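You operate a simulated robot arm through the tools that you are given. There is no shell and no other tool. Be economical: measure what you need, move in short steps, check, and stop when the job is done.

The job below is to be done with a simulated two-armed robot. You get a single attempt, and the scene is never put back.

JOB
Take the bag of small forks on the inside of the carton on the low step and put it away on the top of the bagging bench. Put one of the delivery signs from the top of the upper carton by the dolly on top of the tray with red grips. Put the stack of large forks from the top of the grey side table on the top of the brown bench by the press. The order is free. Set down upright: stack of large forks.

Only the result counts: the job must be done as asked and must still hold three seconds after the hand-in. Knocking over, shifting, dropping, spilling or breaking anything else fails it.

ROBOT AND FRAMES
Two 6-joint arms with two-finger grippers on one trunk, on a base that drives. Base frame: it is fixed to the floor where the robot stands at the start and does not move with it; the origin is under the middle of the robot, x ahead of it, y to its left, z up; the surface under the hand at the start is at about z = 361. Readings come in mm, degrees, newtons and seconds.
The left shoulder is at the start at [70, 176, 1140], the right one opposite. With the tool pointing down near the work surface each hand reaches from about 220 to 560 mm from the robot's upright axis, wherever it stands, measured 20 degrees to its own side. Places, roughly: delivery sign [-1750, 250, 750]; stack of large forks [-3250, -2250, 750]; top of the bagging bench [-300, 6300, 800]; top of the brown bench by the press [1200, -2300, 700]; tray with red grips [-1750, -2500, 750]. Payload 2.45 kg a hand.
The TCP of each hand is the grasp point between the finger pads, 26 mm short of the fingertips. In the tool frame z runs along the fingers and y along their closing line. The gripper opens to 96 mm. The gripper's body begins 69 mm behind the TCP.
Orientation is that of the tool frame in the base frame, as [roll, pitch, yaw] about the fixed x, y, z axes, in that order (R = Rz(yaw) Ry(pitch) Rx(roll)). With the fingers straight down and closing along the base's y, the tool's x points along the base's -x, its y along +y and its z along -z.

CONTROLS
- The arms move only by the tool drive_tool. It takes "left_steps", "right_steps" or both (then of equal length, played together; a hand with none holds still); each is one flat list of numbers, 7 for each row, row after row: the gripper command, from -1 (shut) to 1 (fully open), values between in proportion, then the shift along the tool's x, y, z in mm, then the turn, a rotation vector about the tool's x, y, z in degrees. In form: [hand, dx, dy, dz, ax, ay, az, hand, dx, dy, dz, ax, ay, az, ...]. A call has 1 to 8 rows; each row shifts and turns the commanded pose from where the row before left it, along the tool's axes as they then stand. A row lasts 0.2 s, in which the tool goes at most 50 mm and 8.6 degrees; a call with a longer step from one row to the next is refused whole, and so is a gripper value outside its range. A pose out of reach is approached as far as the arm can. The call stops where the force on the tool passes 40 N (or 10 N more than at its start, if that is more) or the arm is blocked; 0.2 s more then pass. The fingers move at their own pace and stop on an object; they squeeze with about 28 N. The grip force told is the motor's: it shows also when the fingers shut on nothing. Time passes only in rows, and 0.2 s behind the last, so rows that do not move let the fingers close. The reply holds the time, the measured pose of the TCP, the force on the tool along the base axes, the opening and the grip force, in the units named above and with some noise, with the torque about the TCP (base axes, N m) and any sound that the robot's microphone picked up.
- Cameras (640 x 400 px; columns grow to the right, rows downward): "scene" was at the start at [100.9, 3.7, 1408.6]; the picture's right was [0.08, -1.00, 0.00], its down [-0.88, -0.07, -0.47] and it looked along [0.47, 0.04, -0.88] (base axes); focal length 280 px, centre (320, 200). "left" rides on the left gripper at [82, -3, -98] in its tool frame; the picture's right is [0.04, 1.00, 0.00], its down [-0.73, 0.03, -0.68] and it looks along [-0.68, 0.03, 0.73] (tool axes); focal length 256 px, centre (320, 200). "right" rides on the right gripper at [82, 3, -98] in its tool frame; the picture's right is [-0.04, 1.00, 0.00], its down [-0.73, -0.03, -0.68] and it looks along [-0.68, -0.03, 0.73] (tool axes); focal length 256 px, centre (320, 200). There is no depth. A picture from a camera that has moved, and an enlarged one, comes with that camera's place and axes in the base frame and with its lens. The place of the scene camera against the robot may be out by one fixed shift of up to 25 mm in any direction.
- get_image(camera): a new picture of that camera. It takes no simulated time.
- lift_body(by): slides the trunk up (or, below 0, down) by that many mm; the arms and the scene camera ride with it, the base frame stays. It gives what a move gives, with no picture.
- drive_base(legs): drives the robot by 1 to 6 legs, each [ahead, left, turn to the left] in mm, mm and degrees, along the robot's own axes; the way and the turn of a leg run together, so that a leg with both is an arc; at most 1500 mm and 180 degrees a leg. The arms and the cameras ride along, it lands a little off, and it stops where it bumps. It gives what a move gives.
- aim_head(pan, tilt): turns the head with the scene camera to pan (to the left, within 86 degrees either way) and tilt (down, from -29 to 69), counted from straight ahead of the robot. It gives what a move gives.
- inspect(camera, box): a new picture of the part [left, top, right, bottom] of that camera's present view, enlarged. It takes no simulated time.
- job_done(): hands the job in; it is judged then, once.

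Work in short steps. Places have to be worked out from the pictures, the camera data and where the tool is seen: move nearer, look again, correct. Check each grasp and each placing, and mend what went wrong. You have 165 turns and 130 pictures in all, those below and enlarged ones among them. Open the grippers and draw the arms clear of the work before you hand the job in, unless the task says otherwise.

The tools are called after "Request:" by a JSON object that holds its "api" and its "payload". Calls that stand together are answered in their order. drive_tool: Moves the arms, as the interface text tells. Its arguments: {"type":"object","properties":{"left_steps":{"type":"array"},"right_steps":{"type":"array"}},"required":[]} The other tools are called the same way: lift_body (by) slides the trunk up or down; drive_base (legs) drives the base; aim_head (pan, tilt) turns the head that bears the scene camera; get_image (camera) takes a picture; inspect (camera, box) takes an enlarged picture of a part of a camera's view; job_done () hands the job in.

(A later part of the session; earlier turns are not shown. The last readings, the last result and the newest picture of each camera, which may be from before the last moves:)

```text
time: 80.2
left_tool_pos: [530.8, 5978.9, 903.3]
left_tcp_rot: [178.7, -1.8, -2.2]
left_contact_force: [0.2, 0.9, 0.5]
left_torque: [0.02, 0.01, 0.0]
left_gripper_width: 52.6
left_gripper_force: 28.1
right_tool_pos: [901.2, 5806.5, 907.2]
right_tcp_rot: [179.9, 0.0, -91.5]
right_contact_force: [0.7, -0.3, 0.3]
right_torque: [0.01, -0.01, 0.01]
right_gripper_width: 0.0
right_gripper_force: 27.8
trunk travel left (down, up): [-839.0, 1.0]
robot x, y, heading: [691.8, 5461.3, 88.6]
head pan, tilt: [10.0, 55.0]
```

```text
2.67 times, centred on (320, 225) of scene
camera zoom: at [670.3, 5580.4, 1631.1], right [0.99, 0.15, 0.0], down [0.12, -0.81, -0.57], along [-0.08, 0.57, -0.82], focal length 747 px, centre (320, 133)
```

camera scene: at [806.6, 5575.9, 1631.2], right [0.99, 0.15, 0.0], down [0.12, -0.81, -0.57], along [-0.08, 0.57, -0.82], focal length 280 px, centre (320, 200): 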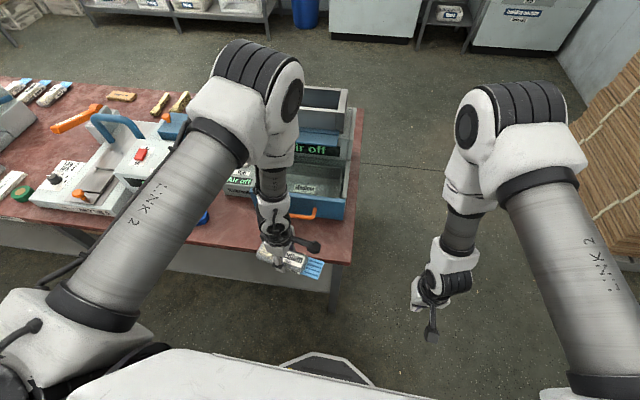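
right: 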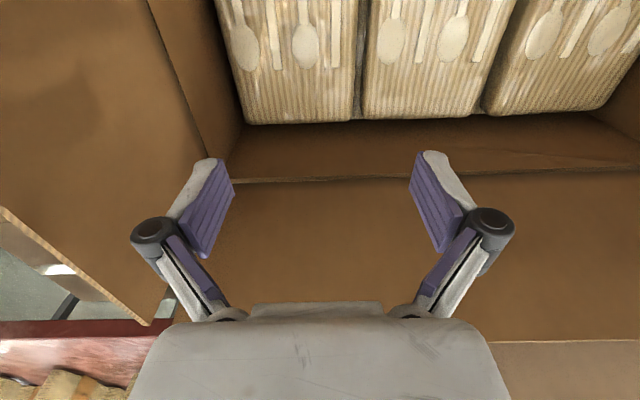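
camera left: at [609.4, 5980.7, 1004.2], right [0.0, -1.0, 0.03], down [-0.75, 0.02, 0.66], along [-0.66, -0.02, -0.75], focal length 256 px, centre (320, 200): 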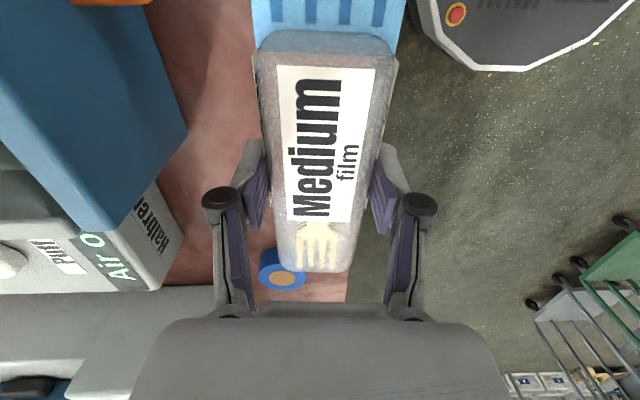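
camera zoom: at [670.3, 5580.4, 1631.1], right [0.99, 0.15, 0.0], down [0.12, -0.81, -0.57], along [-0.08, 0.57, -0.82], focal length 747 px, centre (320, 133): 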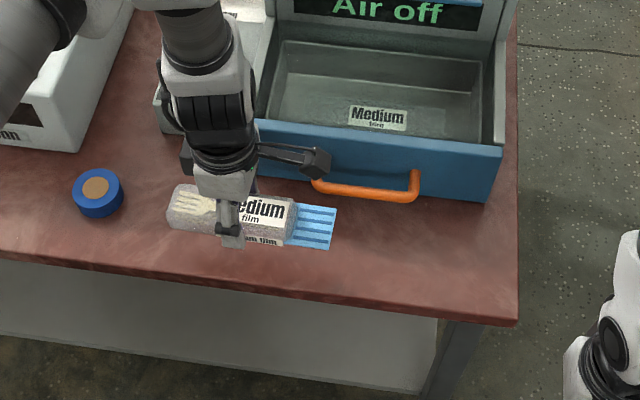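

Now clear of handle and tape (tape at x≈304, bag's end at ≈455). Descend toward the bench.

Request:
{"api": "drive_tool", "payload": {"left_steps": [-1, 0, -8, 30, 0, 0, 0, -1, 0, 0, 25, 0, 0, 0, -1, 0, 0, 6, 0, 0, 0, -1, 0, 0, 5, 0, 0, 0, -1, 0, 0, 0, 0, 0, 0]}}

Request:
{"api": "get_image", "payload": {"camera": "left"}}

Request:
{"api": "inspect", "payload": {"camera": "scene", "box": [240, 180, 400, 280]}}

```text
time: 81.5
left_tool_pos: [533.5, 5986.0, 836.2]
left_tcp_rot: [178.6, -1.9, -2.2]
left_contact_force: [0.2, 0.5, -0.8]
left_torque: [0.01, -0.02, -0.05]
left_gripper_width: 52.8
left_gripper_force: 28.3
right_tool_pos: [899.2, 5808.6, 907.4]
right_tcp_rot: [180.0, 0.0, -91.6]
right_contact_force: [0.1, 0.5, 0.2]
right_torque: [-0.03, -0.03, -0.01]
right_gripper_width: 0.0
right_gripper_force: 27.4
trunk travel left (down, up): [-839.0, 1.0]
robot x, y, heading: [688.7, 5462.9, 88.5]
head pan, tilt: [10.0, 55.0]
```

```text
99 pictures are left
camera left: at [610.4, 5986.8, 937.3], right [0.0, -1.0, 0.03], down [-0.76, 0.02, 0.65], along [-0.66, -0.02, -0.76], focal length 256 px, centre (320, 200)
```

left: 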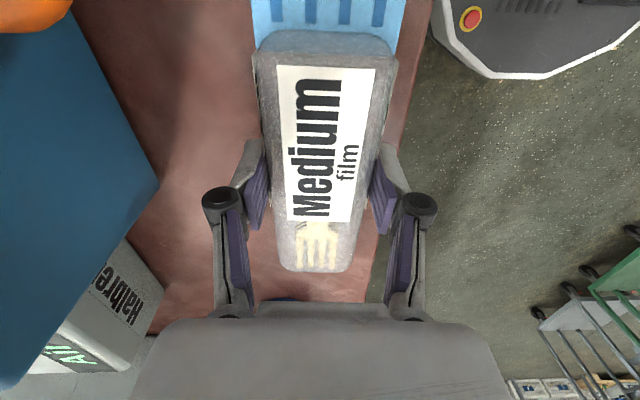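

```text
4.00 times, centred on (320, 230) of scene
camera zoom: at [668.0, 5580.4, 1631.1], right [0.99, 0.15, 0.0], down [0.12, -0.81, -0.57], along [-0.08, 0.57, -0.82], focal length 1120 px, centre (320, 80)
```

zoom: 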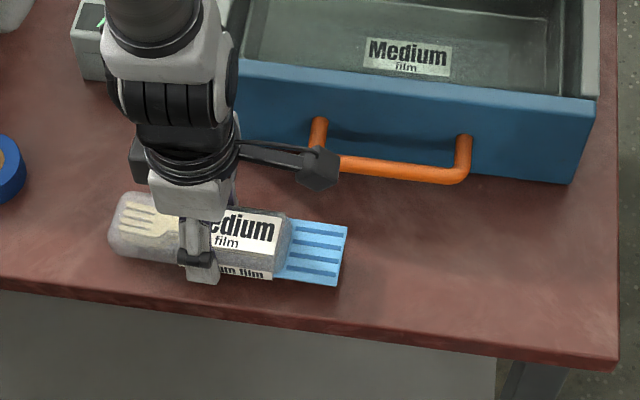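

No contact yet at z 836; descend in small steps.

Request:
{"api": "drive_tool", "payload": {"left_steps": [-1, 0, 0, 4, 0, 0, 0, -1, 0, 0, 4, 0, 0, 0, -1, 0, 0, 3, 0, 0, 0, -1, 0, 0, 0, 0, 0, 0]}}

```text
time: 82.5
left_tool_pos: [533.9, 5985.1, 827.2]
left_tcp_rot: [178.8, -2.0, -2.1]
left_contact_force: [0.4, -0.3, 21.3]
left_torque: [0.18, -0.03, 0.03]
left_gripper_width: 53.1
left_gripper_force: 28.3
right_tool_pos: [899.4, 5805.9, 908.4]
right_tcp_rot: [180.0, 0.1, -91.6]
right_contact_force: [-0.4, 0.4, 0.2]
right_torque: [0.0, 0.0, 0.01]
right_gripper_width: 0.0
right_gripper_force: 27.4
trunk travel left (down, up): [-839.0, 1.0]
robot x, y, heading: [689.0, 5458.9, 88.2]
head pan, tilt: [10.0, 55.0]
```

Contact (21 N). Release by opening moderately, then retreat straight up.

Request:
{"api": "drive_tool", "payload": {"left_steps": [0.1, 0, 0, -2, 0, 0, 0, 0.5, 0, 0, 0, 0, 0, 0, 0.5, 0, 0, 0, 0, 0, 0, 0.5, 0, 0, -30, 0, 0, 0, 0.5, 0, 0, -40, 0, 0, 0, 0.5, 0, 0, 0, 0, 0, 0]}}

Request:
{"api": "get_image", "payload": {"camera": "left"}}

Request:
{"api": "inspect", "payload": {"camera": "scene", "box": [240, 180, 400, 280]}}

```text
time: 83.8
left_tool_pos: [530.8, 5988.5, 897.5]
left_tcp_rot: [178.5, -1.9, -2.2]
left_contact_force: [-0.4, 0.5, 0.2]
left_torque: [0.0, 0.0, 0.02]
left_gripper_width: 72.3
left_gripper_force: 0.1
right_tool_pos: [899.2, 5810.0, 908.0]
right_tcp_rot: [179.9, -0.1, -91.6]
right_contact_force: [-0.3, -0.7, -1.0]
right_torque: [-0.02, 0.01, -0.05]
right_gripper_width: 0.2
right_gripper_force: 27.7
trunk travel left (down, up): [-839.0, 1.0]
robot x, y, heading: [690.6, 5460.0, 88.2]
head pan, tilt: [10.0, 55.0]
```

```text
97 pictures are left
camera left: at [608.3, 5989.5, 998.2], right [0.0, -1.0, 0.03], down [-0.76, 0.02, 0.65], along [-0.66, -0.02, -0.76], focal length 256 px, centre (320, 200)
```

left: 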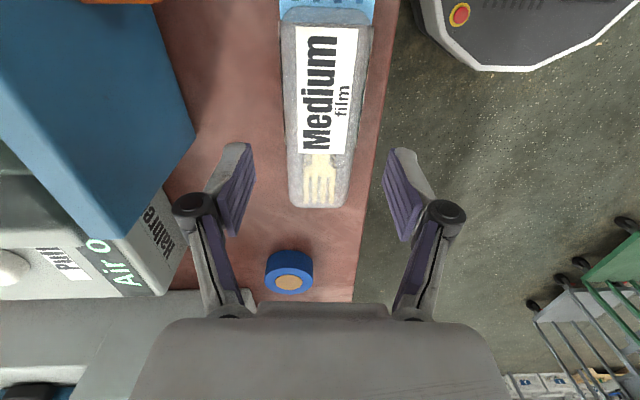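

```text
4.00 times, centred on (320, 230) of scene
camera zoom: at [667.6, 5581.2, 1631.0], right [0.99, 0.15, 0.0], down [0.12, -0.81, -0.57], along [-0.08, 0.57, -0.82], focal length 1120 px, centre (320, 80)
```

zoom: 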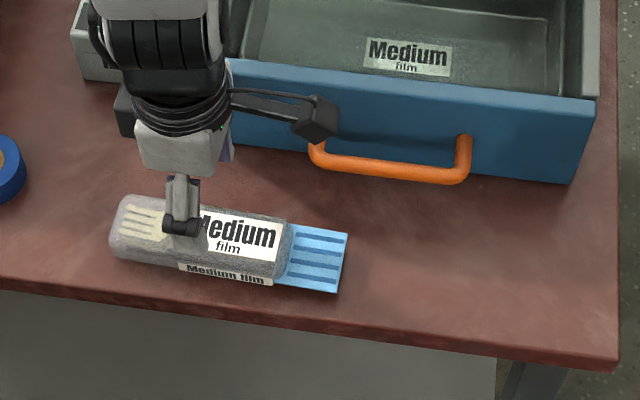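

Bag is down and stable. I check the wall notice for label meaning before leaving.

Request:
{"api": "aim_head", "payload": {"pan": 30, "tilt": 10}}

Request:
{"api": "inspect", "payload": {"camera": "scene", "box": [160, 100, 480, 300]}}

```text
time: 85.0
left_tool_pos: [530.7, 5988.2, 897.4]
left_tcp_rot: [178.6, -1.9, -2.2]
left_contact_force: [-0.5, -0.1, 0.6]
left_torque: [0.01, -0.02, -0.02]
left_gripper_width: 72.1
left_gripper_force: 0.1
right_tool_pos: [898.6, 5807.8, 908.1]
right_tcp_rot: [-180.0, 0.0, -91.6]
right_contact_force: [-0.3, -0.1, 0.5]
right_torque: [-0.01, 0.0, 0.01]
right_gripper_width: 0.0
right_gripper_force: 28.3
trunk travel left (down, up): [-839.0, 1.0]
robot x, y, heading: [692.5, 5460.1, 88.3]
head pan, tilt: [30.0, 10.0]
```

```text
2.00 times, centred on (320, 200) of scene
camera zoom: at [634.4, 5590.9, 1699.4], right [0.88, 0.48, 0.0], down [0.08, -0.15, -0.98], along [-0.47, 0.87, -0.17], focal length 560 px, centre (320, 200)
```

zoom: 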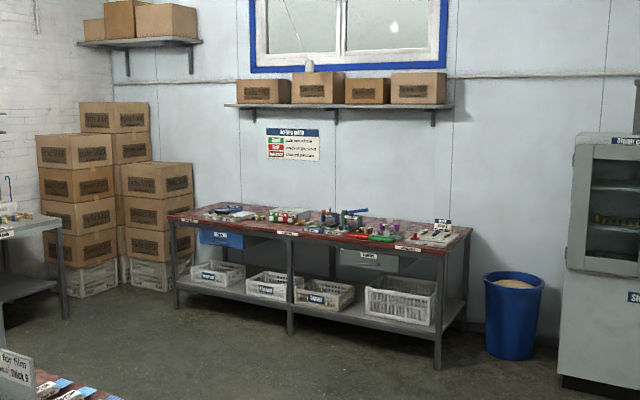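

Retract the left hand upward/back, and drive back out the way I came.

Request:
{"api": "drive_tool", "payload": {"left_steps": [0.5, 0, 30, -20, 0, 0, 0, 0.5, 0, 40, 0, 0, 0, 0, 0.5, 0, 40, 0, 0, 0, 0, 0.5, 0, 30, 0, 0, 0, 0]}}

Request:
{"api": "drive_base", "payload": {"legs": [[-500, -100, 1.5], [0, -680, 0], [-1500, 0, 0], [-1000, 0, 0], [-700, 1200, 0], [0, 500, 45]]}}

Request:
{"api": "aim_head", "payload": {"pan": 40, "tilt": 25}}

Request:
{"api": "get_image", "payload": {"camera": "scene"}}

```text
time: 86.0
left_tool_pos: [524.3, 5846.5, 922.9]
left_tcp_rot: [178.6, -2.0, -2.3]
left_contact_force: [0.1, -0.2, -0.1]
left_torque: [-0.01, -0.01, -0.01]
left_gripper_width: 72.0
left_gripper_force: 0.2
right_tool_pos: [899.4, 5807.6, 908.3]
right_tcp_rot: [-180.0, 0.0, -91.6]
right_contact_force: [0.3, 0.0, -0.6]
right_torque: [0.02, 0.0, -0.06]
right_gripper_width: 0.1
right_gripper_force: 28.0
trunk travel left (down, up): [-839.0, 1.0]
robot x, y, heading: [686.3, 5460.2, 88.5]
head pan, tilt: [30.0, 10.0]
```

```text
time: 113.2
left_tool_pos: [-535.4, 1651.8, 922.1]
left_tcp_rot: [178.7, -1.9, 46.4]
left_contact_force: [0.6, -0.1, -0.9]
left_torque: [0.01, 0.02, 0.01]
left_gripper_width: 72.1
left_gripper_force: 0.1
right_tool_pos: [-258.2, 1906.3, 907.9]
right_tcp_rot: [-180.0, 0.0, -43.0]
right_contact_force: [0.3, -0.2, 0.4]
right_torque: [0.02, 0.0, -0.01]
right_gripper_width: 0.0
right_gripper_force: 28.1
trunk travel left (down, up): [-839.0, 1.0]
robot x, y, heading: [-134.7, 1520.6, 137.0]
head pan, tilt: [30.0, 10.0]
```

```text
time: 114.0
left_tool_pos: [-536.5, 1650.9, 922.6]
left_tcp_rot: [178.7, -1.9, 46.4]
left_contact_force: [0.5, -0.1, 0.6]
left_torque: [0.0, -0.03, 0.03]
left_gripper_width: 71.9
left_gripper_force: 0.0
right_tool_pos: [-259.4, 1905.6, 908.7]
right_tcp_rot: [179.9, 0.0, -43.0]
right_contact_force: [0.3, -0.1, -0.8]
right_torque: [0.0, -0.01, 0.01]
right_gripper_width: 0.0
right_gripper_force: 28.2
trunk travel left (down, up): [-839.0, 1.0]
robot x, y, heading: [-135.5, 1518.7, 136.9]
head pan, tilt: [40.0, 25.0]
```

```text
94 pictures are left
camera scene: at [-278.7, 1556.9, 1675.1], right [0.05, 1.0, 0.0], down [0.42, -0.02, -0.91], along [-0.91, 0.05, -0.42], focal length 280 px, centre (320, 200)
```

scene: 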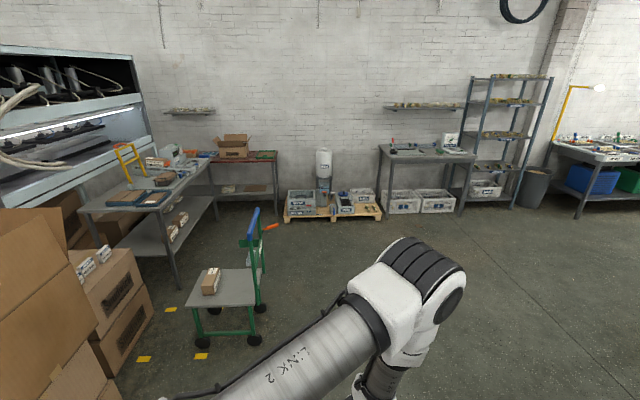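

The dolly (green) is at centre-left; the upper carton beside it has small white signs on top. Zoom.

Request:
{"api": "inspect", "payload": {"camera": "scene", "box": [0, 200, 280, 375]}}

```text
2.29 times, centred on (140, 288) of scene
camera zoom: at [-278.7, 1556.9, 1675.1], right [0.05, 1.0, 0.0], down [0.42, -0.02, -0.91], along [-0.91, 0.05, -0.42], focal length 640 px, centre (731, 0)
```

zoom: 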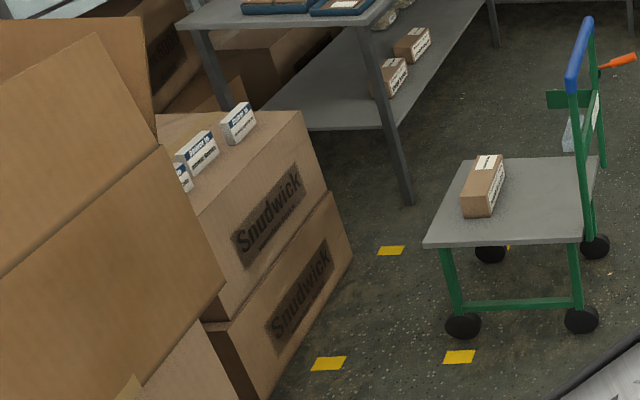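

Carton top seems ~z 573 (two cartons on floor), with signs near x≈-1700…-1880, y≈200. I turn toward it and look again before driving closer.

Request:
{"api": "drive_base", "payload": {"legs": [[0, 0, 98]]}}

Request:
{"api": "aim_head", "payload": {"pan": 0, "tilt": 30}}

Request:
{"api": "get_image", "payload": {"camera": "scene"}}

```text
time: 118.6
left_tool_pos: [-201.1, 1103.5, 922.2]
left_tcp_rot: [178.6, -2.0, 145.6]
left_contact_force: [0.0, 0.6, -0.4]
left_torque: [0.01, -0.01, -0.03]
left_gripper_width: 72.1
left_gripper_force: 0.0
right_tool_pos: [-497.8, 1336.0, 907.6]
right_tcp_rot: [179.9, 0.0, 56.2]
right_contact_force: [0.5, -0.3, -0.2]
right_torque: [0.01, -0.01, 0.01]
right_gripper_width: 0.0
right_gripper_force: 27.9
trunk travel left (down, up): [-839.0, 1.0]
robot x, y, heading: [-138.8, 1521.0, -123.6]
head pan, tilt: [40.0, 25.0]
```

```text
time: 119.7
left_tool_pos: [-200.7, 1103.4, 922.7]
left_tcp_rot: [178.6, -1.9, 145.6]
left_contact_force: [-0.8, -0.7, -0.4]
left_torque: [-0.02, 0.0, -0.02]
left_gripper_width: 72.3
left_gripper_force: 0.1
right_tool_pos: [-497.8, 1336.1, 908.0]
right_tcp_rot: [179.9, 0.0, 56.2]
right_contact_force: [0.0, 0.5, -0.3]
right_torque: [0.04, 0.0, -0.02]
right_gripper_width: 0.1
right_gripper_force: 28.0
trunk travel left (down, up): [-839.0, 1.0]
robot x, y, heading: [-135.9, 1515.6, -124.0]
head pan, tilt: [0.0, 30.0]
```

```text
92 pictures are left
camera scene: at [-227.6, 1401.2, 1667.1], right [-0.83, 0.56, 0.0], down [0.28, 0.42, -0.87], along [-0.48, -0.72, -0.5], focal length 280 px, centre (320, 200)
```

scene: 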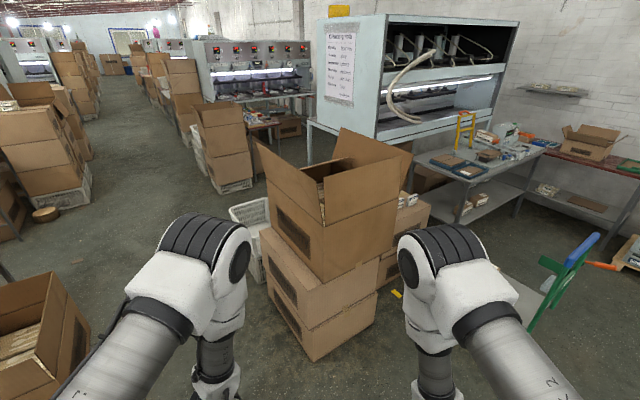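

The tall open stack (x -1345…-720, y<570) stands right before the sign carton. I move to about (-1050, 1150) and look down.

Request:
{"api": "drive_base", "payload": {"legs": [[814, -553, 0]]}}

Request:
{"api": "aim_head", "payload": {"pan": -15, "tilt": 45}}

Request:
{"api": "get_image", "payload": {"camera": "scene"}}

```text
time: 124.8
left_tool_pos: [-1125.0, 726.7, 922.9]
left_tcp_rot: [178.6, -1.9, 145.5]
left_contact_force: [-0.8, 0.5, 0.2]
left_torque: [0.01, -0.01, -0.02]
left_gripper_width: 71.9
left_gripper_force: 0.0
right_tool_pos: [-1421.5, 961.1, 907.6]
right_tcp_rot: [179.9, 0.0, 56.0]
right_contact_force: [0.5, -0.3, -0.3]
right_torque: [0.02, 0.04, 0.0]
right_gripper_width: 0.0
right_gripper_force: 27.5
trunk travel left (down, up): [-839.0, 1.0]
robot x, y, heading: [-1058.1, 1143.2, -124.0]
head pan, tilt: [0.0, 30.0]
```

```text
time: 125.6
left_tool_pos: [-1125.9, 727.1, 922.6]
left_tcp_rot: [178.6, -1.9, 145.4]
left_contact_force: [0.2, -0.8, -0.2]
left_torque: [-0.02, -0.03, 0.02]
left_gripper_width: 72.2
left_gripper_force: 0.1
right_tool_pos: [-1421.3, 960.9, 908.0]
right_tcp_rot: [179.9, -0.1, 56.0]
right_contact_force: [0.0, -0.5, 0.1]
right_torque: [0.02, 0.02, -0.03]
right_gripper_width: 0.0
right_gripper_force: 28.1
trunk travel left (down, up): [-839.0, 1.0]
robot x, y, heading: [-1057.3, 1143.6, -124.0]
head pan, tilt: [-15.0, 45.0]
```

```text
91 pictures are left
camera scene: at [-1162.4, 1046.0, 1644.5], right [-0.66, 0.75, 0.0], down [0.53, 0.46, -0.71], along [-0.53, -0.47, -0.71], focal length 280 px, centre (320, 200)
```

scene: 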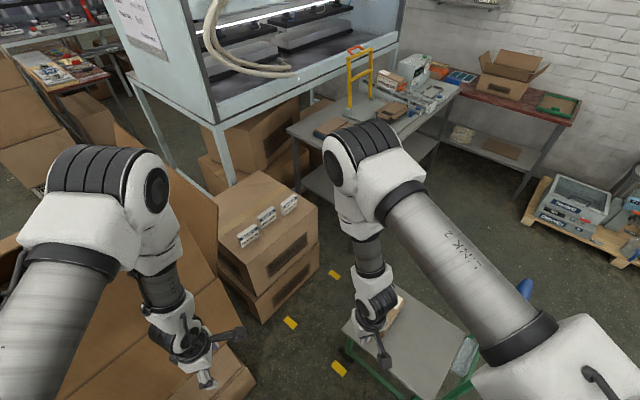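

Signs stand in a row along x near y≈230, z≈535: about x -1538, -1685, -1810. Zoom to see their shape and the flaps.

Request:
{"api": "inspect", "payload": {"camera": "scene", "box": [130, 150, 370, 300]}}

Request:
{"api": "get_image", "payload": {"camera": "left"}}

Request:
{"api": "get_image", "payload": {"camera": "right"}}

```text
2.67 times, centred on (250, 225) of scene
camera zoom: at [-1162.4, 1046.0, 1644.5], right [-0.66, 0.75, 0.0], down [0.53, 0.46, -0.71], along [-0.53, -0.47, -0.71], focal length 747 px, centre (507, 133)
```

zoom: 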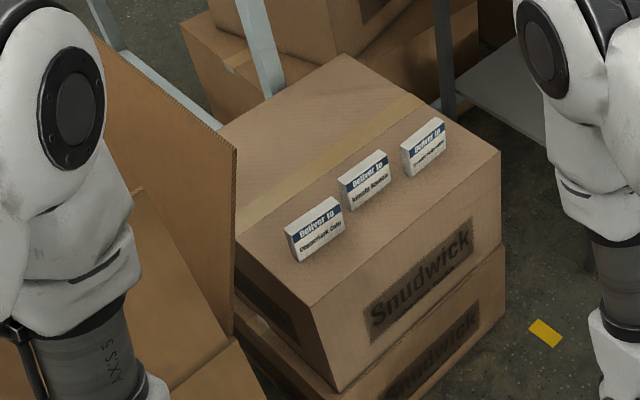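

```text
89 pictures are left
camera left: at [-1194.9, 765.2, 1023.4], right [0.53, 0.85, 0.03], down [0.63, -0.42, 0.66], along [0.56, -0.33, -0.76], focal length 256 px, centre (320, 200)
```

left: 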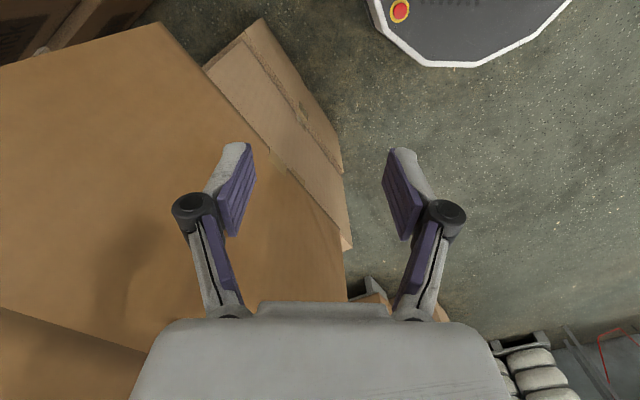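

```text
88 pictures are left
camera right: at [-1372.8, 1026.2, 1006.5], right [0.81, -0.59, 0.0], down [-0.43, -0.59, 0.68], along [-0.4, -0.55, -0.73], focal length 256 px, centre (320, 200)
```

right: 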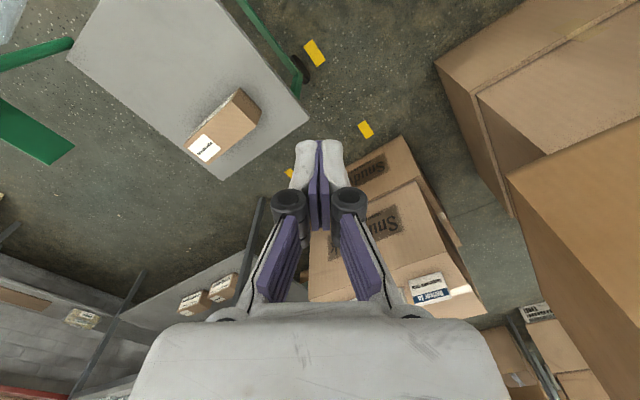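

Plan: face -x (heading 180) and stand at about (-1260, 815), between stack and dolly, so the left arm reaches sideways over to sign 1 with fingers closing along y. Turn, then go ahead and left.

Request:
{"api": "drive_base", "payload": {"legs": [[0, 0, -56]]}}

Request:
{"api": "aim_head", "payload": {"pan": 60, "tilt": 60}}

Request:
{"api": "get_image", "payload": {"camera": "scene"}}

```text
time: 128.5
left_tool_pos: [-1440.9, 968.1, 921.0]
left_tcp_rot: [178.6, -1.9, 89.2]
left_contact_force: [-0.3, 0.5, 0.8]
left_torque: [-0.02, -0.02, 0.0]
left_gripper_width: 72.1
left_gripper_force: 0.0
right_tool_pos: [-1411.7, 1342.5, 906.9]
right_tcp_rot: [-179.9, -0.1, -0.2]
right_contact_force: [-0.2, 1.1, -0.3]
right_torque: [0.01, 0.03, -0.04]
right_gripper_width: 0.0
right_gripper_force: 27.1
trunk travel left (down, up): [-839.0, 1.0]
robot x, y, heading: [-1056.6, 1143.5, 179.7]
head pan, tilt: [-15.0, 45.0]
```

```text
time: 130.0
left_tool_pos: [-1442.4, 967.6, 921.8]
left_tcp_rot: [178.6, -1.9, 89.2]
left_contact_force: [0.1, -0.5, -0.3]
left_torque: [0.0, -0.01, 0.0]
left_gripper_width: 71.8
left_gripper_force: 0.0
right_tool_pos: [-1412.4, 1342.8, 910.1]
right_tcp_rot: [179.9, -0.2, -0.1]
right_contact_force: [-0.2, 0.2, 0.2]
right_torque: [0.01, 0.02, -0.04]
right_gripper_width: 0.1
right_gripper_force: 27.9
trunk travel left (down, up): [-839.0, 1.0]
robot x, y, heading: [-1058.2, 1142.9, 180.0]
head pan, tilt: [60.0, 60.0]
```

```text
87 pictures are left
camera scene: at [-1156.6, 1084.1, 1625.0], right [-0.86, 0.5, 0.0], down [0.44, 0.75, -0.5], along [-0.25, -0.43, -0.87], focal length 280 px, centre (320, 200)
```

scene: 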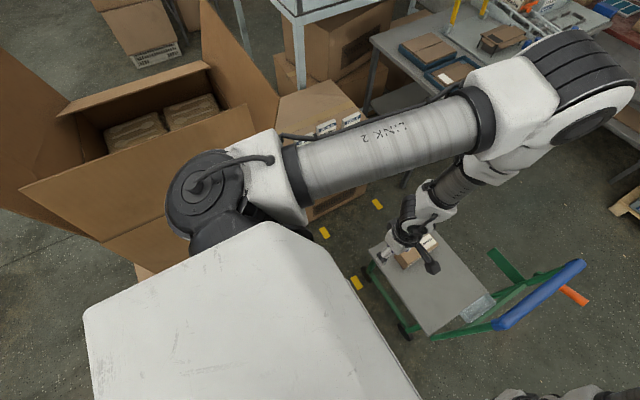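

Dolly deck corner confirmed at about (-1585, 800). Go ahead 200 then left 320.

Request:
{"api": "drive_base", "payload": {"legs": [[195, 0, 0], [0, 310, 0]]}}

Request:
{"api": "get_image", "payload": {"camera": "scene"}}

Request:
{"api": "get_image", "payload": {"camera": "left"}}

```text
time: 132.3
left_tool_pos: [-1639.8, 885.3, 922.7]
left_tcp_rot: [178.6, -1.7, 89.3]
left_contact_force: [-0.1, -0.3, -0.7]
left_torque: [-0.02, -0.02, 0.0]
left_gripper_width: 72.2
left_gripper_force: 0.0
right_tool_pos: [-1607.2, 1263.5, 909.0]
right_tcp_rot: [-179.5, -0.7, -1.2]
right_contact_force: [3.7, 17.8, 4.6]
right_torque: [0.36, -0.17, 0.25]
right_gripper_width: 0.0
right_gripper_force: 28.2
trunk travel left (down, up): [-839.0, 1.0]
robot x, y, heading: [-1256.3, 1060.8, 179.9]
head pan, tilt: [60.0, 60.0]
stopped in leg 2: the force on the tool passed its limit at 236 N (the readings are from after the stop); the commanded pose is now the measured one
```

```text
86 pictures are left
camera scene: at [-1355.0, 1003.2, 1624.8], right [-0.86, 0.5, 0.0], down [0.44, 0.75, -0.5], along [-0.25, -0.43, -0.87], focal length 280 px, centre (320, 200)
```

scene: 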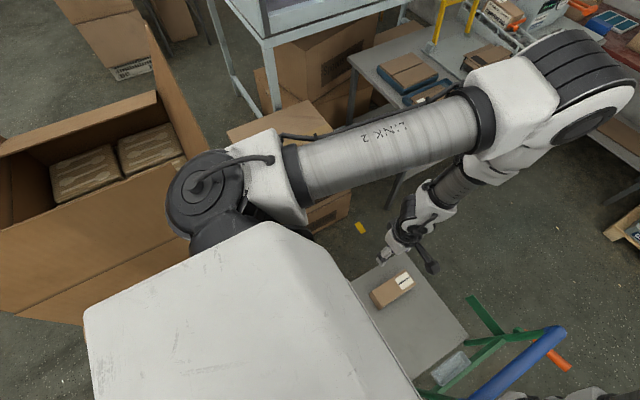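

```text
85 pictures are left
camera left: at [-1645.5, 962.1, 1023.0], right [1.0, 0.03, 0.03], down [0.0, -0.76, 0.66], along [0.04, -0.66, -0.75], focal length 256 px, centre (320, 200)
```

left: 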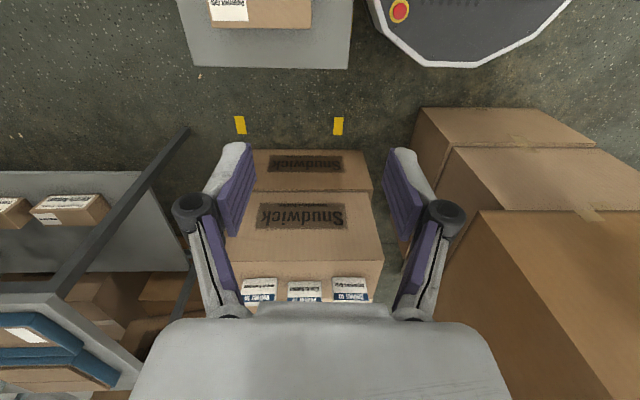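

The right hand touched the dolly's handle bar. Back off to the right 60 mm, then raise and retract the right hand.

Request:
{"api": "drive_base", "payload": {"legs": [[0, -50, 0]]}}

Request:
{"api": "drive_tool", "payload": {"right_steps": [-1, 0, 0, -40, 0, 0, 0, -1, 0, 0, -40, 0, 0, 0, -1, 20, 0, -40, 0, 0, 0, -1, 20, 0, -30, 0, 0, 0, -1, 0, 0, 0, 0, 0, 0]}}

Request:
{"api": "aim_head", "payload": {"pan": -20, "tilt": 60}}

Request:
{"api": "get_image", "payload": {"camera": "scene"}}

Request:
{"api": "get_image", "payload": {"camera": "right"}}

```text
time: 133.3
left_tool_pos: [-1636.6, 927.0, 921.0]
left_tcp_rot: [178.4, -2.2, 89.6]
left_contact_force: [0.0, -0.2, 0.2]
left_torque: [0.04, 0.0, -0.04]
left_gripper_width: 71.7
left_gripper_force: 0.1
right_tool_pos: [-1608.2, 1307.4, 910.4]
right_tcp_rot: [-179.2, -0.3, -1.2]
right_contact_force: [-0.5, -1.3, 0.6]
right_torque: [0.07, 0.01, 0.01]
right_gripper_width: 0.0
right_gripper_force: 28.0
trunk travel left (down, up): [-839.0, 1.0]
robot x, y, heading: [-1256.0, 1108.9, -180.0]
head pan, tilt: [60.0, 60.0]
```

```text
time: 134.5
left_tool_pos: [-1638.5, 932.4, 920.7]
left_tcp_rot: [178.4, -1.8, 89.5]
left_contact_force: [-1.3, 0.0, -0.2]
left_torque: [0.02, 0.0, -0.01]
left_gripper_width: 71.9
left_gripper_force: 0.0
right_tool_pos: [-1580.7, 1306.2, 1053.0]
right_tcp_rot: [179.9, -1.3, -1.7]
right_contact_force: [-0.3, -0.8, -0.3]
right_torque: [0.01, -0.04, -0.01]
right_gripper_width: 0.2
right_gripper_force: 28.1
right hand out of reach, approached as far as the arm can: row 4
trunk travel left (down, up): [-839.0, 1.0]
robot x, y, heading: [-1253.8, 1111.8, -180.0]
head pan, tilt: [60.0, 60.0]
```

```text
time: 136.0
left_tool_pos: [-1637.9, 931.5, 920.7]
left_tcp_rot: [178.5, -1.9, 89.6]
left_contact_force: [0.8, 0.1, 0.2]
left_torque: [-0.02, -0.01, 0.02]
left_gripper_width: 71.9
left_gripper_force: 0.1
right_tool_pos: [-1582.1, 1306.5, 1055.7]
right_tcp_rot: [179.8, -0.7, -1.9]
right_contact_force: [-0.5, -0.6, 0.5]
right_torque: [-0.01, 0.04, 0.01]
right_gripper_width: 0.0
right_gripper_force: 28.3
trunk travel left (down, up): [-839.0, 1.0]
robot x, y, heading: [-1256.1, 1111.2, -180.1]
head pan, tilt: [-20.0, 60.0]
```

```text
84 pictures are left
camera scene: at [-1382.3, 1130.7, 1625.0], right [0.34, 0.94, 0.0], down [0.81, -0.3, -0.5], along [-0.47, 0.17, -0.87], focal length 280 px, centre (320, 200)
```

scene: 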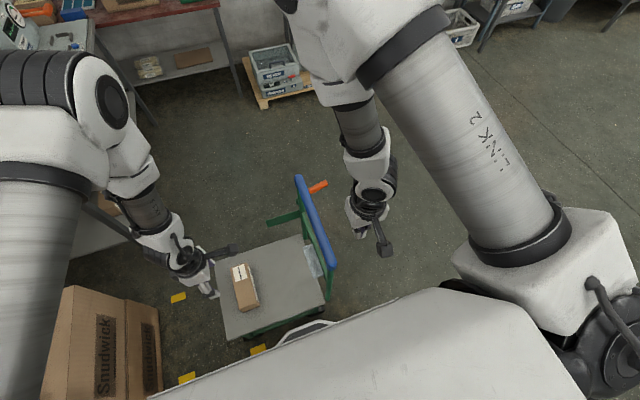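

```text
83 pictures are left
camera right: at [-1501.0, 1300.6, 1154.9], right [-0.07, -1.0, 0.0], down [-0.74, 0.06, 0.67], along [-0.67, 0.05, -0.74], focal length 256 px, centre (320, 200)
```

right: 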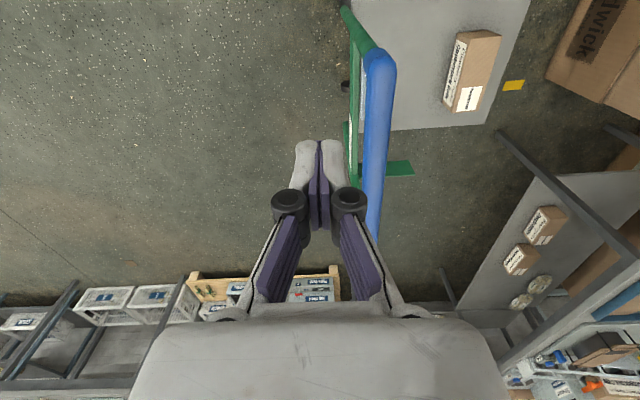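

Handle bar is at y≈1240, z<910; the right hand is now above it at 1053. Slide left 290.

Request:
{"api": "drive_base", "payload": {"legs": [[0, 285, 0]]}}

Request:
{"api": "aim_head", "payload": {"pan": 75, "tilt": 55}}

Request:
{"api": "get_image", "payload": {"camera": "left"}}

Request:
{"api": "get_image", "payload": {"camera": "scene"}}

```text
time: 138.1
left_tool_pos: [-1714.4, 839.4, 923.6]
left_tcp_rot: [178.7, -1.8, 65.4]
left_contact_force: [-1.3, -4.4, -0.5]
left_torque: [0.45, -0.09, 0.03]
left_gripper_width: 72.2
left_gripper_force: 0.1
right_tool_pos: [-1509.6, 1157.3, 1056.7]
right_tcp_rot: [179.6, -0.7, -26.3]
right_contact_force: [-3.6, -4.5, 2.9]
right_torque: [0.4, -0.23, 0.02]
right_gripper_width: 0.0
right_gripper_force: 27.8
trunk travel left (down, up): [-839.0, 1.0]
robot x, y, heading: [-1294.3, 845.3, 155.9]
head pan, tilt: [-20.0, 60.0]
stopped in leg 1: the robot was blocked; the commanded pose is now the measured one
```

```text
time: 139.8
left_tool_pos: [-1712.9, 835.3, 923.0]
left_tcp_rot: [178.6, -1.6, 66.9]
left_contact_force: [-0.2, 0.4, 1.1]
left_torque: [-0.02, 0.03, -0.01]
left_gripper_width: 72.0
left_gripper_force: 0.0
right_tool_pos: [-1518.4, 1160.6, 1053.8]
right_tcp_rot: [179.4, -0.8, -24.7]
right_contact_force: [-0.4, -0.3, -0.3]
right_torque: [-0.05, 0.01, -0.03]
right_gripper_width: 0.0
right_gripper_force: 27.9
trunk travel left (down, up): [-839.0, 1.0]
robot x, y, heading: [-1293.9, 851.6, 157.6]
head pan, tilt: [75.0, 55.0]
```

```text
82 pictures are left
camera left: at [-1688.3, 909.4, 1024.3], right [0.93, -0.36, 0.03], down [-0.28, -0.7, 0.66], along [-0.22, -0.62, -0.75], focal length 256 px, centre (320, 200)
```

left: 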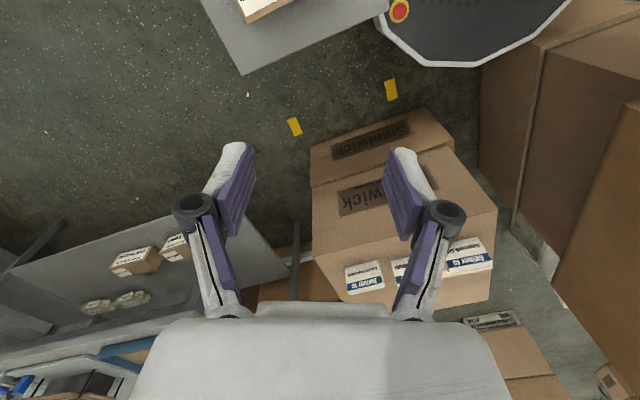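

```text
81 pictures are left
camera scene: at [-1394.5, 816.6, 1631.5], right [-0.79, 0.61, 0.0], down [0.5, 0.65, -0.58], along [-0.35, -0.46, -0.82], focal length 280 px, centre (320, 200)
```

scene: 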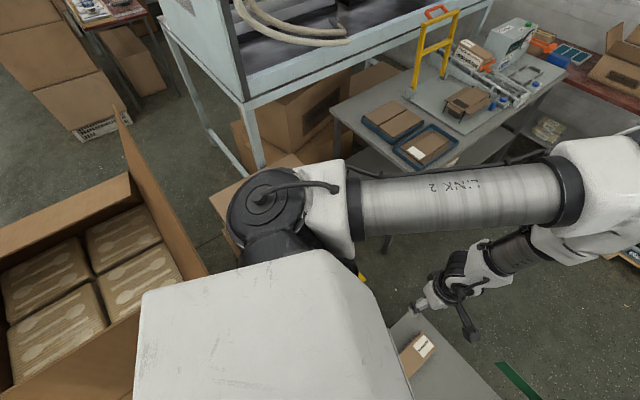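

The base was blocked and yawed to 157°. I inspect where contact is before doing anything.

Request:
{"api": "inspect", "payload": {"camera": "left", "box": [360, 0, 640, 175]}}

Request:
{"api": "aim_head", "payload": {"pan": 86, "tilt": 69}}

Request:
{"api": "get_image", "payload": {"camera": "scene"}}

```text
2.29 times, centred on (500, 88) of left
camera zoom: at [-1688.3, 909.4, 1024.3], right [0.93, -0.36, 0.03], down [-0.28, -0.7, 0.66], along [-0.22, -0.62, -0.75], focal length 585 px, centre (-91, 457)
```

zoom: 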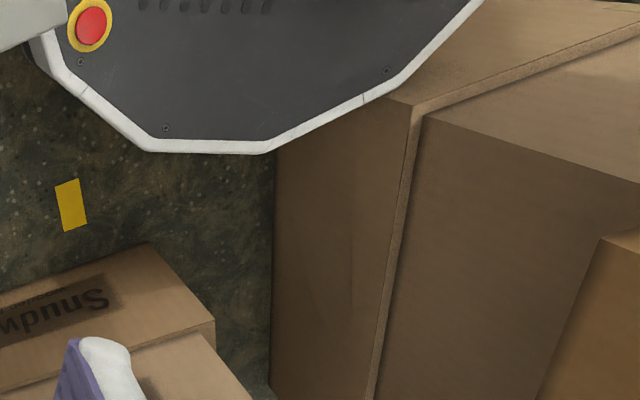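

```text
time: 140.6
left_tool_pos: [-1716.4, 830.8, 923.1]
left_tcp_rot: [178.6, -2.0, 66.9]
left_contact_force: [-0.2, -0.1, 0.3]
left_torque: [0.01, -0.01, 0.0]
left_gripper_width: 71.7
left_gripper_force: 0.0
right_tool_pos: [-1520.7, 1153.8, 1056.0]
right_tcp_rot: [179.9, -0.8, -24.7]
right_contact_force: [0.3, 0.1, 0.8]
right_torque: [0.01, -0.04, 0.03]
right_gripper_width: 0.0
right_gripper_force: 28.0
trunk travel left (down, up): [-839.0, 1.0]
robot x, y, heading: [-1294.7, 843.6, 157.9]
head pan, tilt: [85.9, 68.8]
```

```text
79 pictures are left
camera scene: at [-1380.8, 814.1, 1615.6], right [-0.89, 0.45, 0.0], down [0.42, 0.83, -0.36], along [-0.16, -0.32, -0.93], focal length 280 px, centre (320, 200)
```

scene: 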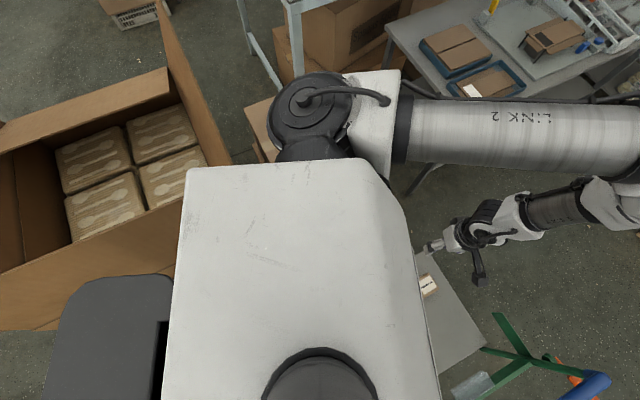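

The base just touches the tall stack's corner, beside the dolly; nothing more to gain there. With the trunk lower the left arm should reach sideways to sign 1. I ease off 20 mm and turn back left to ~178°.

Request:
{"api": "drive_base", "payload": {"legs": [[0, -25, 0], [0, 0, 18]]}}

Request:
{"api": "lift_body", "payload": {"by": -200}}

Request:
{"api": "get_image", "payload": {"camera": "left"}}

```text
time: 142.4
left_tool_pos: [-1679.6, 716.4, 923.2]
left_tcp_rot: [178.6, -1.8, 85.6]
left_contact_force: [0.2, -0.8, -0.5]
left_torque: [0.0, 0.0, -0.01]
left_gripper_width: 71.7
left_gripper_force: 0.0
right_tool_pos: [-1598.0, 1086.4, 1055.7]
right_tcp_rot: [179.8, -0.8, -5.9]
right_contact_force: [-0.1, -0.2, 0.4]
right_torque: [-0.02, -0.02, 0.01]
right_gripper_width: 0.0
right_gripper_force: 28.1
trunk travel left (down, up): [-839.0, 1.0]
robot x, y, heading: [-1282.7, 865.5, 176.4]
head pan, tilt: [85.9, 68.8]
```

```text
time: 144.6
left_tool_pos: [-1679.5, 715.7, 722.4]
left_tcp_rot: [178.6, -1.8, 85.6]
left_contact_force: [0.5, -0.2, 0.5]
left_torque: [-0.02, -0.01, 0.01]
left_gripper_width: 72.4
left_gripper_force: 0.0
right_tool_pos: [-1597.1, 1085.2, 856.0]
right_tcp_rot: [179.6, -0.9, -5.9]
right_contact_force: [-0.1, 0.6, 0.0]
right_torque: [-0.02, -0.01, 0.03]
right_gripper_width: 0.0
right_gripper_force: 28.4
trunk travel left (down, up): [-639.0, 201.0]
robot x, y, heading: [-1290.9, 867.6, 176.1]
head pan, tilt: [85.9, 68.8]
```

```text
78 pictures are left
camera left: at [-1679.9, 793.3, 823.6], right [1.0, -0.04, 0.03], down [-0.05, -0.75, 0.65], along [-0.01, -0.66, -0.76], focal length 256 px, centre (320, 200)
```

left: 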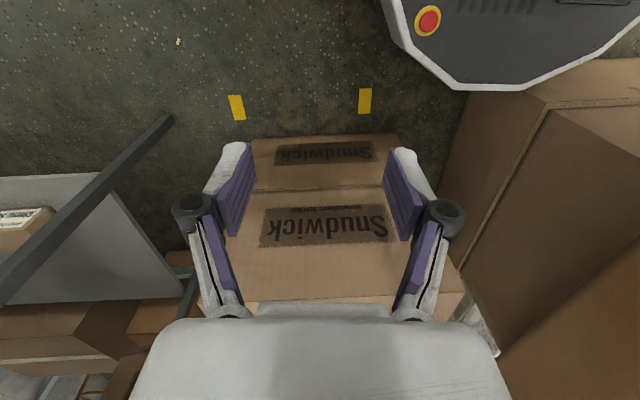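

Fingers currently close along x; I rotate the hand back by 90° (tool z) so they close along y.

Request:
{"api": "drive_tool", "payload": {"left_steps": [0.6, 0, 0, 0, 0, 0, 8.2, 0.6, 0, 0, 0, 0, 0, 8.2, 0.6, 0, 0, 0, 0, 0, 8.2, 0.6, 0, 0, 0, 0, 0, 8.2, 0.6, 0, 0, 0, 0, 0, 8.2, 0.6, 0, 0, 0, 0, 0, 8.2, 0.6, 0, 0, 0, 0, 0, 8.2, 0.6, 0, 0, 0, 0, 0, 8.2]}}

Request:
{"api": "drive_tool", "payload": {"left_steps": [0.6, 0, 0, 0, 0, 0, 8.2, 0.6, 0, 0, 0, 0, 0, 8.2, 0.6, 0, 0, 0, 0, 0, 3.6]}}

```text
time: 146.4
left_tool_pos: [-1680.0, 715.3, 722.1]
left_tcp_rot: [-178.9, -2.1, 19.8]
left_contact_force: [0.3, -0.7, -0.2]
left_torque: [0.02, 0.0, -0.02]
left_gripper_width: 76.7
left_gripper_force: 0.1
right_tool_pos: [-1597.7, 1085.3, 855.7]
right_tcp_rot: [179.6, -0.9, -5.8]
right_contact_force: [0.5, -0.3, 0.4]
right_torque: [0.02, 0.0, -0.02]
right_gripper_width: 0.0
right_gripper_force: 28.2
trunk travel left (down, up): [-639.0, 201.0]
robot x, y, heading: [-1285.7, 870.1, 176.1]
head pan, tilt: [85.9, 68.8]
```

```text
time: 147.2
left_tool_pos: [-1678.7, 716.0, 721.2]
left_tcp_rot: [-178.2, -1.7, -0.3]
left_contact_force: [0.0, 0.4, 0.0]
left_torque: [-0.01, 0.03, -0.01]
left_gripper_width: 76.6
left_gripper_force: 0.2
right_tool_pos: [-1598.3, 1085.5, 855.2]
right_tcp_rot: [179.7, -0.8, -5.9]
right_contact_force: [-0.8, -0.7, 0.8]
right_torque: [-0.01, 0.0, -0.01]
right_gripper_width: 0.3
right_gripper_force: 27.8
trunk travel left (down, up): [-639.0, 201.0]
robot x, y, heading: [-1286.2, 869.9, 176.3]
head pan, tilt: [85.9, 68.8]
```

Now yaw≈0 (tool y = -y). Level the tool and move toward y≈400, x≈-1580 at z 740.

Request:
{"api": "drive_tool", "payload": {"left_steps": [0.6, 12, 40, -5, -1.8, -1.7, 0, 0.6, 12, 40, -5, 0, 0, 0, 0.6, 12, 40, -5, 0, 0, 0, 0.6, 12, 40, 0, 0, 0, 0, 0.6, 12, 40, 0, 0, 0, 0, 0.6, 12, 40, 0, 0, 0, 0, 0.6, 12, 40, 0, 0, 0, 0, 0.6, 12, 36, 0, 0, 0, 0]}}

Request:
{"api": "get_image", "payload": {"camera": "left"}}

Request:
{"api": "get_image", "payload": {"camera": "scene"}}

```text
time: 149.0
left_tool_pos: [-1668.8, 671.2, 791.0]
left_tcp_rot: [180.0, 0.0, 0.0]
left_contact_force: [-0.4, 0.5, 0.2]
left_torque: [-0.03, -0.02, 0.02]
left_gripper_width: 77.1
left_gripper_force: 0.0
left hand out of reach, approached as far as the arm can: row 1, 2, 3, 4, 5, 6, 7, 8
right_tool_pos: [-1597.3, 1084.7, 855.7]
right_tcp_rot: [179.7, -0.8, -5.9]
right_contact_force: [-0.3, 0.6, 0.0]
right_torque: [0.03, -0.02, 0.02]
right_gripper_width: 0.0
right_gripper_force: 28.2
trunk travel left (down, up): [-639.0, 201.0]
robot x, y, heading: [-1284.9, 869.0, 176.1]
head pan, tilt: [85.9, 68.8]
```

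```text
77 pictures are left
camera left: at [-1587.9, 672.9, 889.8], right [0.04, -1.0, 0.0], down [-0.73, -0.03, 0.68], along [-0.68, -0.03, -0.73], focal length 256 px, centre (320, 200)
```

left: 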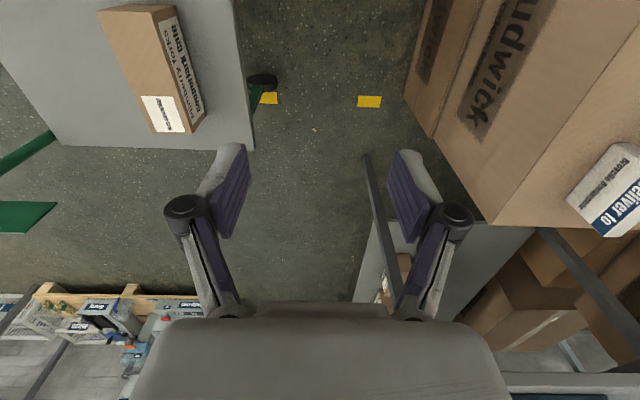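

```text
76 pictures are left
camera scene: at [-1357.5, 813.6, 1415.7], right [-0.99, 0.14, 0.0], down [0.13, 0.92, -0.36], along [-0.05, -0.36, -0.93], focal length 280 px, centre (320, 200)
```

scene: 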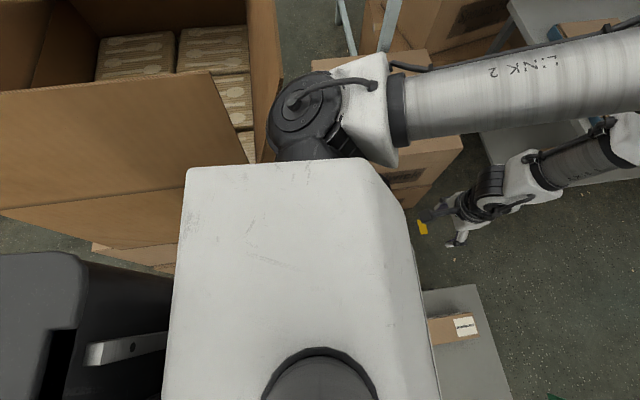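

The hand is too close-in and high for this posture. With the trunk fully up the hand works deeper below the shoulder and still reaches; raise trunk, then lower the arm.

Request:
{"api": "lift_body", "payload": {"by": 200}}

Request:
{"api": "drive_tool", "payload": {"left_steps": [0.6, 0, 0, 0, 0, 0, 0, 0.6, 0, 0, 40, 0, 0, 0, 0.6, 0, 0, 40, 0, 0, 0, 0.6, 0, 0, 40, 0, 0, 0, 0.6, 0, 0, 40, 0, 0, 0, 0.6, 0, 0, 40, 0, 0, 0]}}

```text
time: 151.1
left_tool_pos: [-1667.7, 671.2, 991.1]
left_tcp_rot: [-179.9, 0.1, -0.1]
left_contact_force: [1.1, 0.6, -0.2]
left_torque: [0.02, 0.01, -0.03]
left_gripper_width: 76.7
left_gripper_force: 0.0
right_tool_pos: [-1598.6, 1084.7, 1056.3]
right_tcp_rot: [179.7, -0.8, -5.9]
right_contact_force: [0.2, 0.0, -0.2]
right_torque: [-0.01, 0.04, 0.01]
right_gripper_width: 0.1
right_gripper_force: 28.4
trunk travel left (down, up): [-839.0, 1.0]
robot x, y, heading: [-1283.0, 867.1, 176.2]
head pan, tilt: [85.9, 68.8]
```

```text
time: 152.5
left_tool_pos: [-1715.2, 727.6, 829.5]
left_tcp_rot: [-178.7, -1.1, 0.0]
left_contact_force: [0.6, 1.1, -0.3]
left_torque: [-0.02, 0.02, 0.0]
left_gripper_width: 76.9
left_gripper_force: 0.0
left hand out of reach, approached as far as the arm can: row 2, 3, 4, 5, 6
right_tool_pos: [-1598.3, 1083.8, 1054.9]
right_tcp_rot: [179.7, -0.9, -5.9]
right_contact_force: [-0.6, -0.6, -1.2]
right_torque: [0.0, -0.01, -0.02]
right_gripper_width: 0.1
right_gripper_force: 28.2
trunk travel left (down, up): [-839.0, 1.0]
robot x, y, heading: [-1290.0, 865.0, 176.0]
head pan, tilt: [85.9, 68.8]
```

The arm seems limited sideways; better turn the base so the sign lies ahead-left of the left shoulder. Ease right 20 mm and turn left 44° to about -140°.

Request:
{"api": "drive_base", "payload": {"legs": [[0, -20, 0], [0, 0, 44]]}}

Request:
{"api": "drive_tool", "payload": {"left_steps": [0.6, 0, 0, 0, 0, 0, 0]}}

Request:
{"api": "get_image", "payload": {"camera": "left"}}

```text
time: 155.3
left_tool_pos: [-1493.0, 489.0, 832.0]
left_tcp_rot: [-178.8, -1.1, 44.2]
left_contact_force: [-0.4, -0.4, 0.7]
left_torque: [0.02, 0.02, 0.03]
left_gripper_width: 76.8
left_gripper_force: 0.1
right_tool_pos: [-1661.0, 825.5, 1055.9]
right_tcp_rot: [179.7, -0.8, 38.3]
right_contact_force: [-0.3, -0.1, 0.4]
right_torque: [0.01, 0.01, 0.01]
right_gripper_width: 0.0
right_gripper_force: 28.1
trunk travel left (down, up): [-839.0, 1.0]
robot x, y, heading: [-1285.5, 887.8, -139.6]
head pan, tilt: [85.9, 68.8]
```

```text
time: 155.8
left_tool_pos: [-1492.6, 487.8, 831.0]
left_tcp_rot: [-178.9, -1.1, 44.2]
left_contact_force: [0.4, -0.1, 0.7]
left_torque: [0.02, 0.03, 0.01]
left_gripper_width: 77.1
left_gripper_force: 0.0
right_tool_pos: [-1662.6, 826.4, 1056.1]
right_tcp_rot: [179.6, -0.8, 38.2]
right_contact_force: [0.2, 0.2, 0.4]
right_torque: [0.0, 0.0, 0.0]
right_gripper_width: 0.0
right_gripper_force: 27.7
trunk travel left (down, up): [-839.0, 1.0]
robot x, y, heading: [-1283.8, 885.4, -139.5]
head pan, tilt: [85.9, 68.8]
```

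```text
75 pictures are left
camera left: at [-1438.1, 543.0, 931.5], right [0.73, -0.69, -0.02], down [-0.5, -0.55, 0.66], along [-0.47, -0.47, -0.75], focal length 256 px, centre (320, 200)
```

left: 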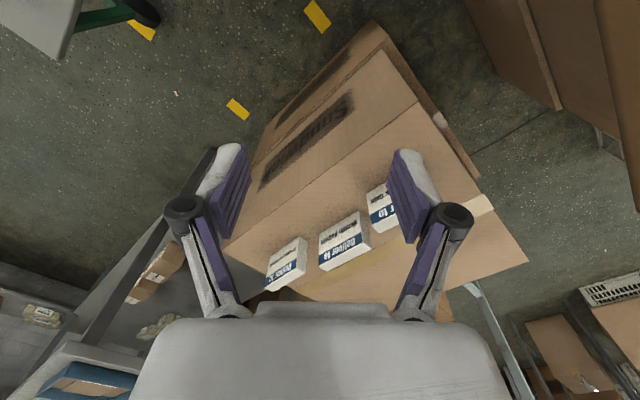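

The turn worked and the signs are ahead: sign 1 ≈ (-1572, 259). Move above it at z≈745.

Request:
{"api": "drive_tool", "payload": {"left_steps": [0.6, -36, 18, 14, 0, 0, 0, 0.6, -36, 18, 14, 0, 0, 0, 0.6, -36, 18, 14, 0, 0, 0, 0.6, -36, 18, 14, 0, 0, 0, 0.6, -36, 18, 14, 0, 0, 0, 0.6, -34, 17, 14, 0, 0, 0, 0.6, 0, 0, 0, 0, 0, 0]}}

Request:
{"api": "drive_tool", "payload": {"left_steps": [0.6, 0, 0, 0, 0, 0, 8.2, 0.6, 0, 0, 0, 0, 0, 8.2, 0.6, 0, 0, 0, 0, 0, 8.2, 0.6, 0, 0, 0, 0, 0, 8.2, 0.6, 0, 0, 0, 0, 0, 8.2, 0.6, 0, 0, 0, 0, 0, 3, 0.6, 0, 0, 0, 0, 0, 0]}}

Request:
{"api": "get_image", "payload": {"camera": "left"}}

```text
time: 157.3
left_tool_pos: [-1567.8, 299.9, 753.5]
left_tcp_rot: [-178.7, -1.0, 44.2]
left_contact_force: [0.6, -0.1, -0.4]
left_torque: [-0.02, -0.05, -0.03]
left_gripper_width: 76.6
left_gripper_force: 0.2
left hand out of reach, approached as far as the arm can: row 2, 3
right_tool_pos: [-1661.3, 826.6, 1056.7]
right_tcp_rot: [179.8, -0.7, 38.3]
right_contact_force: [-0.9, 0.8, -0.3]
right_torque: [0.02, 0.04, -0.01]
right_gripper_width: 0.4
right_gripper_force: 27.7
trunk travel left (down, up): [-839.0, 1.0]
robot x, y, heading: [-1285.6, 886.4, -139.5]
head pan, tilt: [85.9, 68.8]
```

```text
time: 158.9
left_tool_pos: [-1566.4, 298.2, 752.3]
left_tcp_rot: [-178.3, 0.0, 0.1]
left_contact_force: [0.7, -0.1, 0.6]
left_torque: [0.02, -0.01, 0.0]
left_gripper_width: 76.8
left_gripper_force: 0.0
right_tool_pos: [-1660.7, 825.4, 1055.2]
right_tcp_rot: [179.6, -0.8, 38.4]
right_contact_force: [0.2, 0.4, -0.4]
right_torque: [0.0, 0.0, -0.01]
right_gripper_width: 0.0
right_gripper_force: 27.6
trunk travel left (down, up): [-839.0, 1.0]
robot x, y, heading: [-1284.7, 889.6, -139.7]
head pan, tilt: [85.9, 68.8]
```

```text
74 pictures are left
camera left: at [-1486.6, 298.4, 851.0], right [0.04, -1.0, -0.03], down [-0.73, -0.05, 0.68], along [-0.68, -0.01, -0.73], focal length 256 px, centre (320, 200)
```

left: 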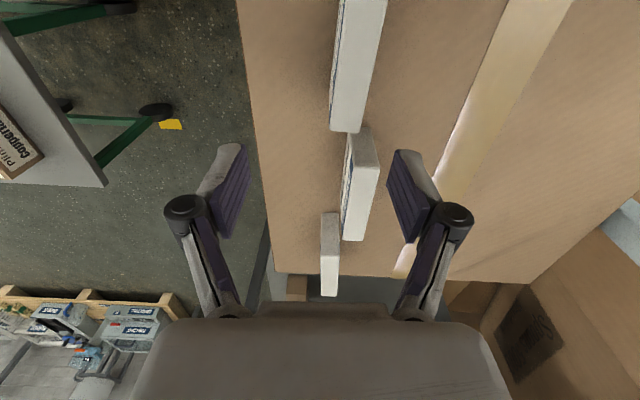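

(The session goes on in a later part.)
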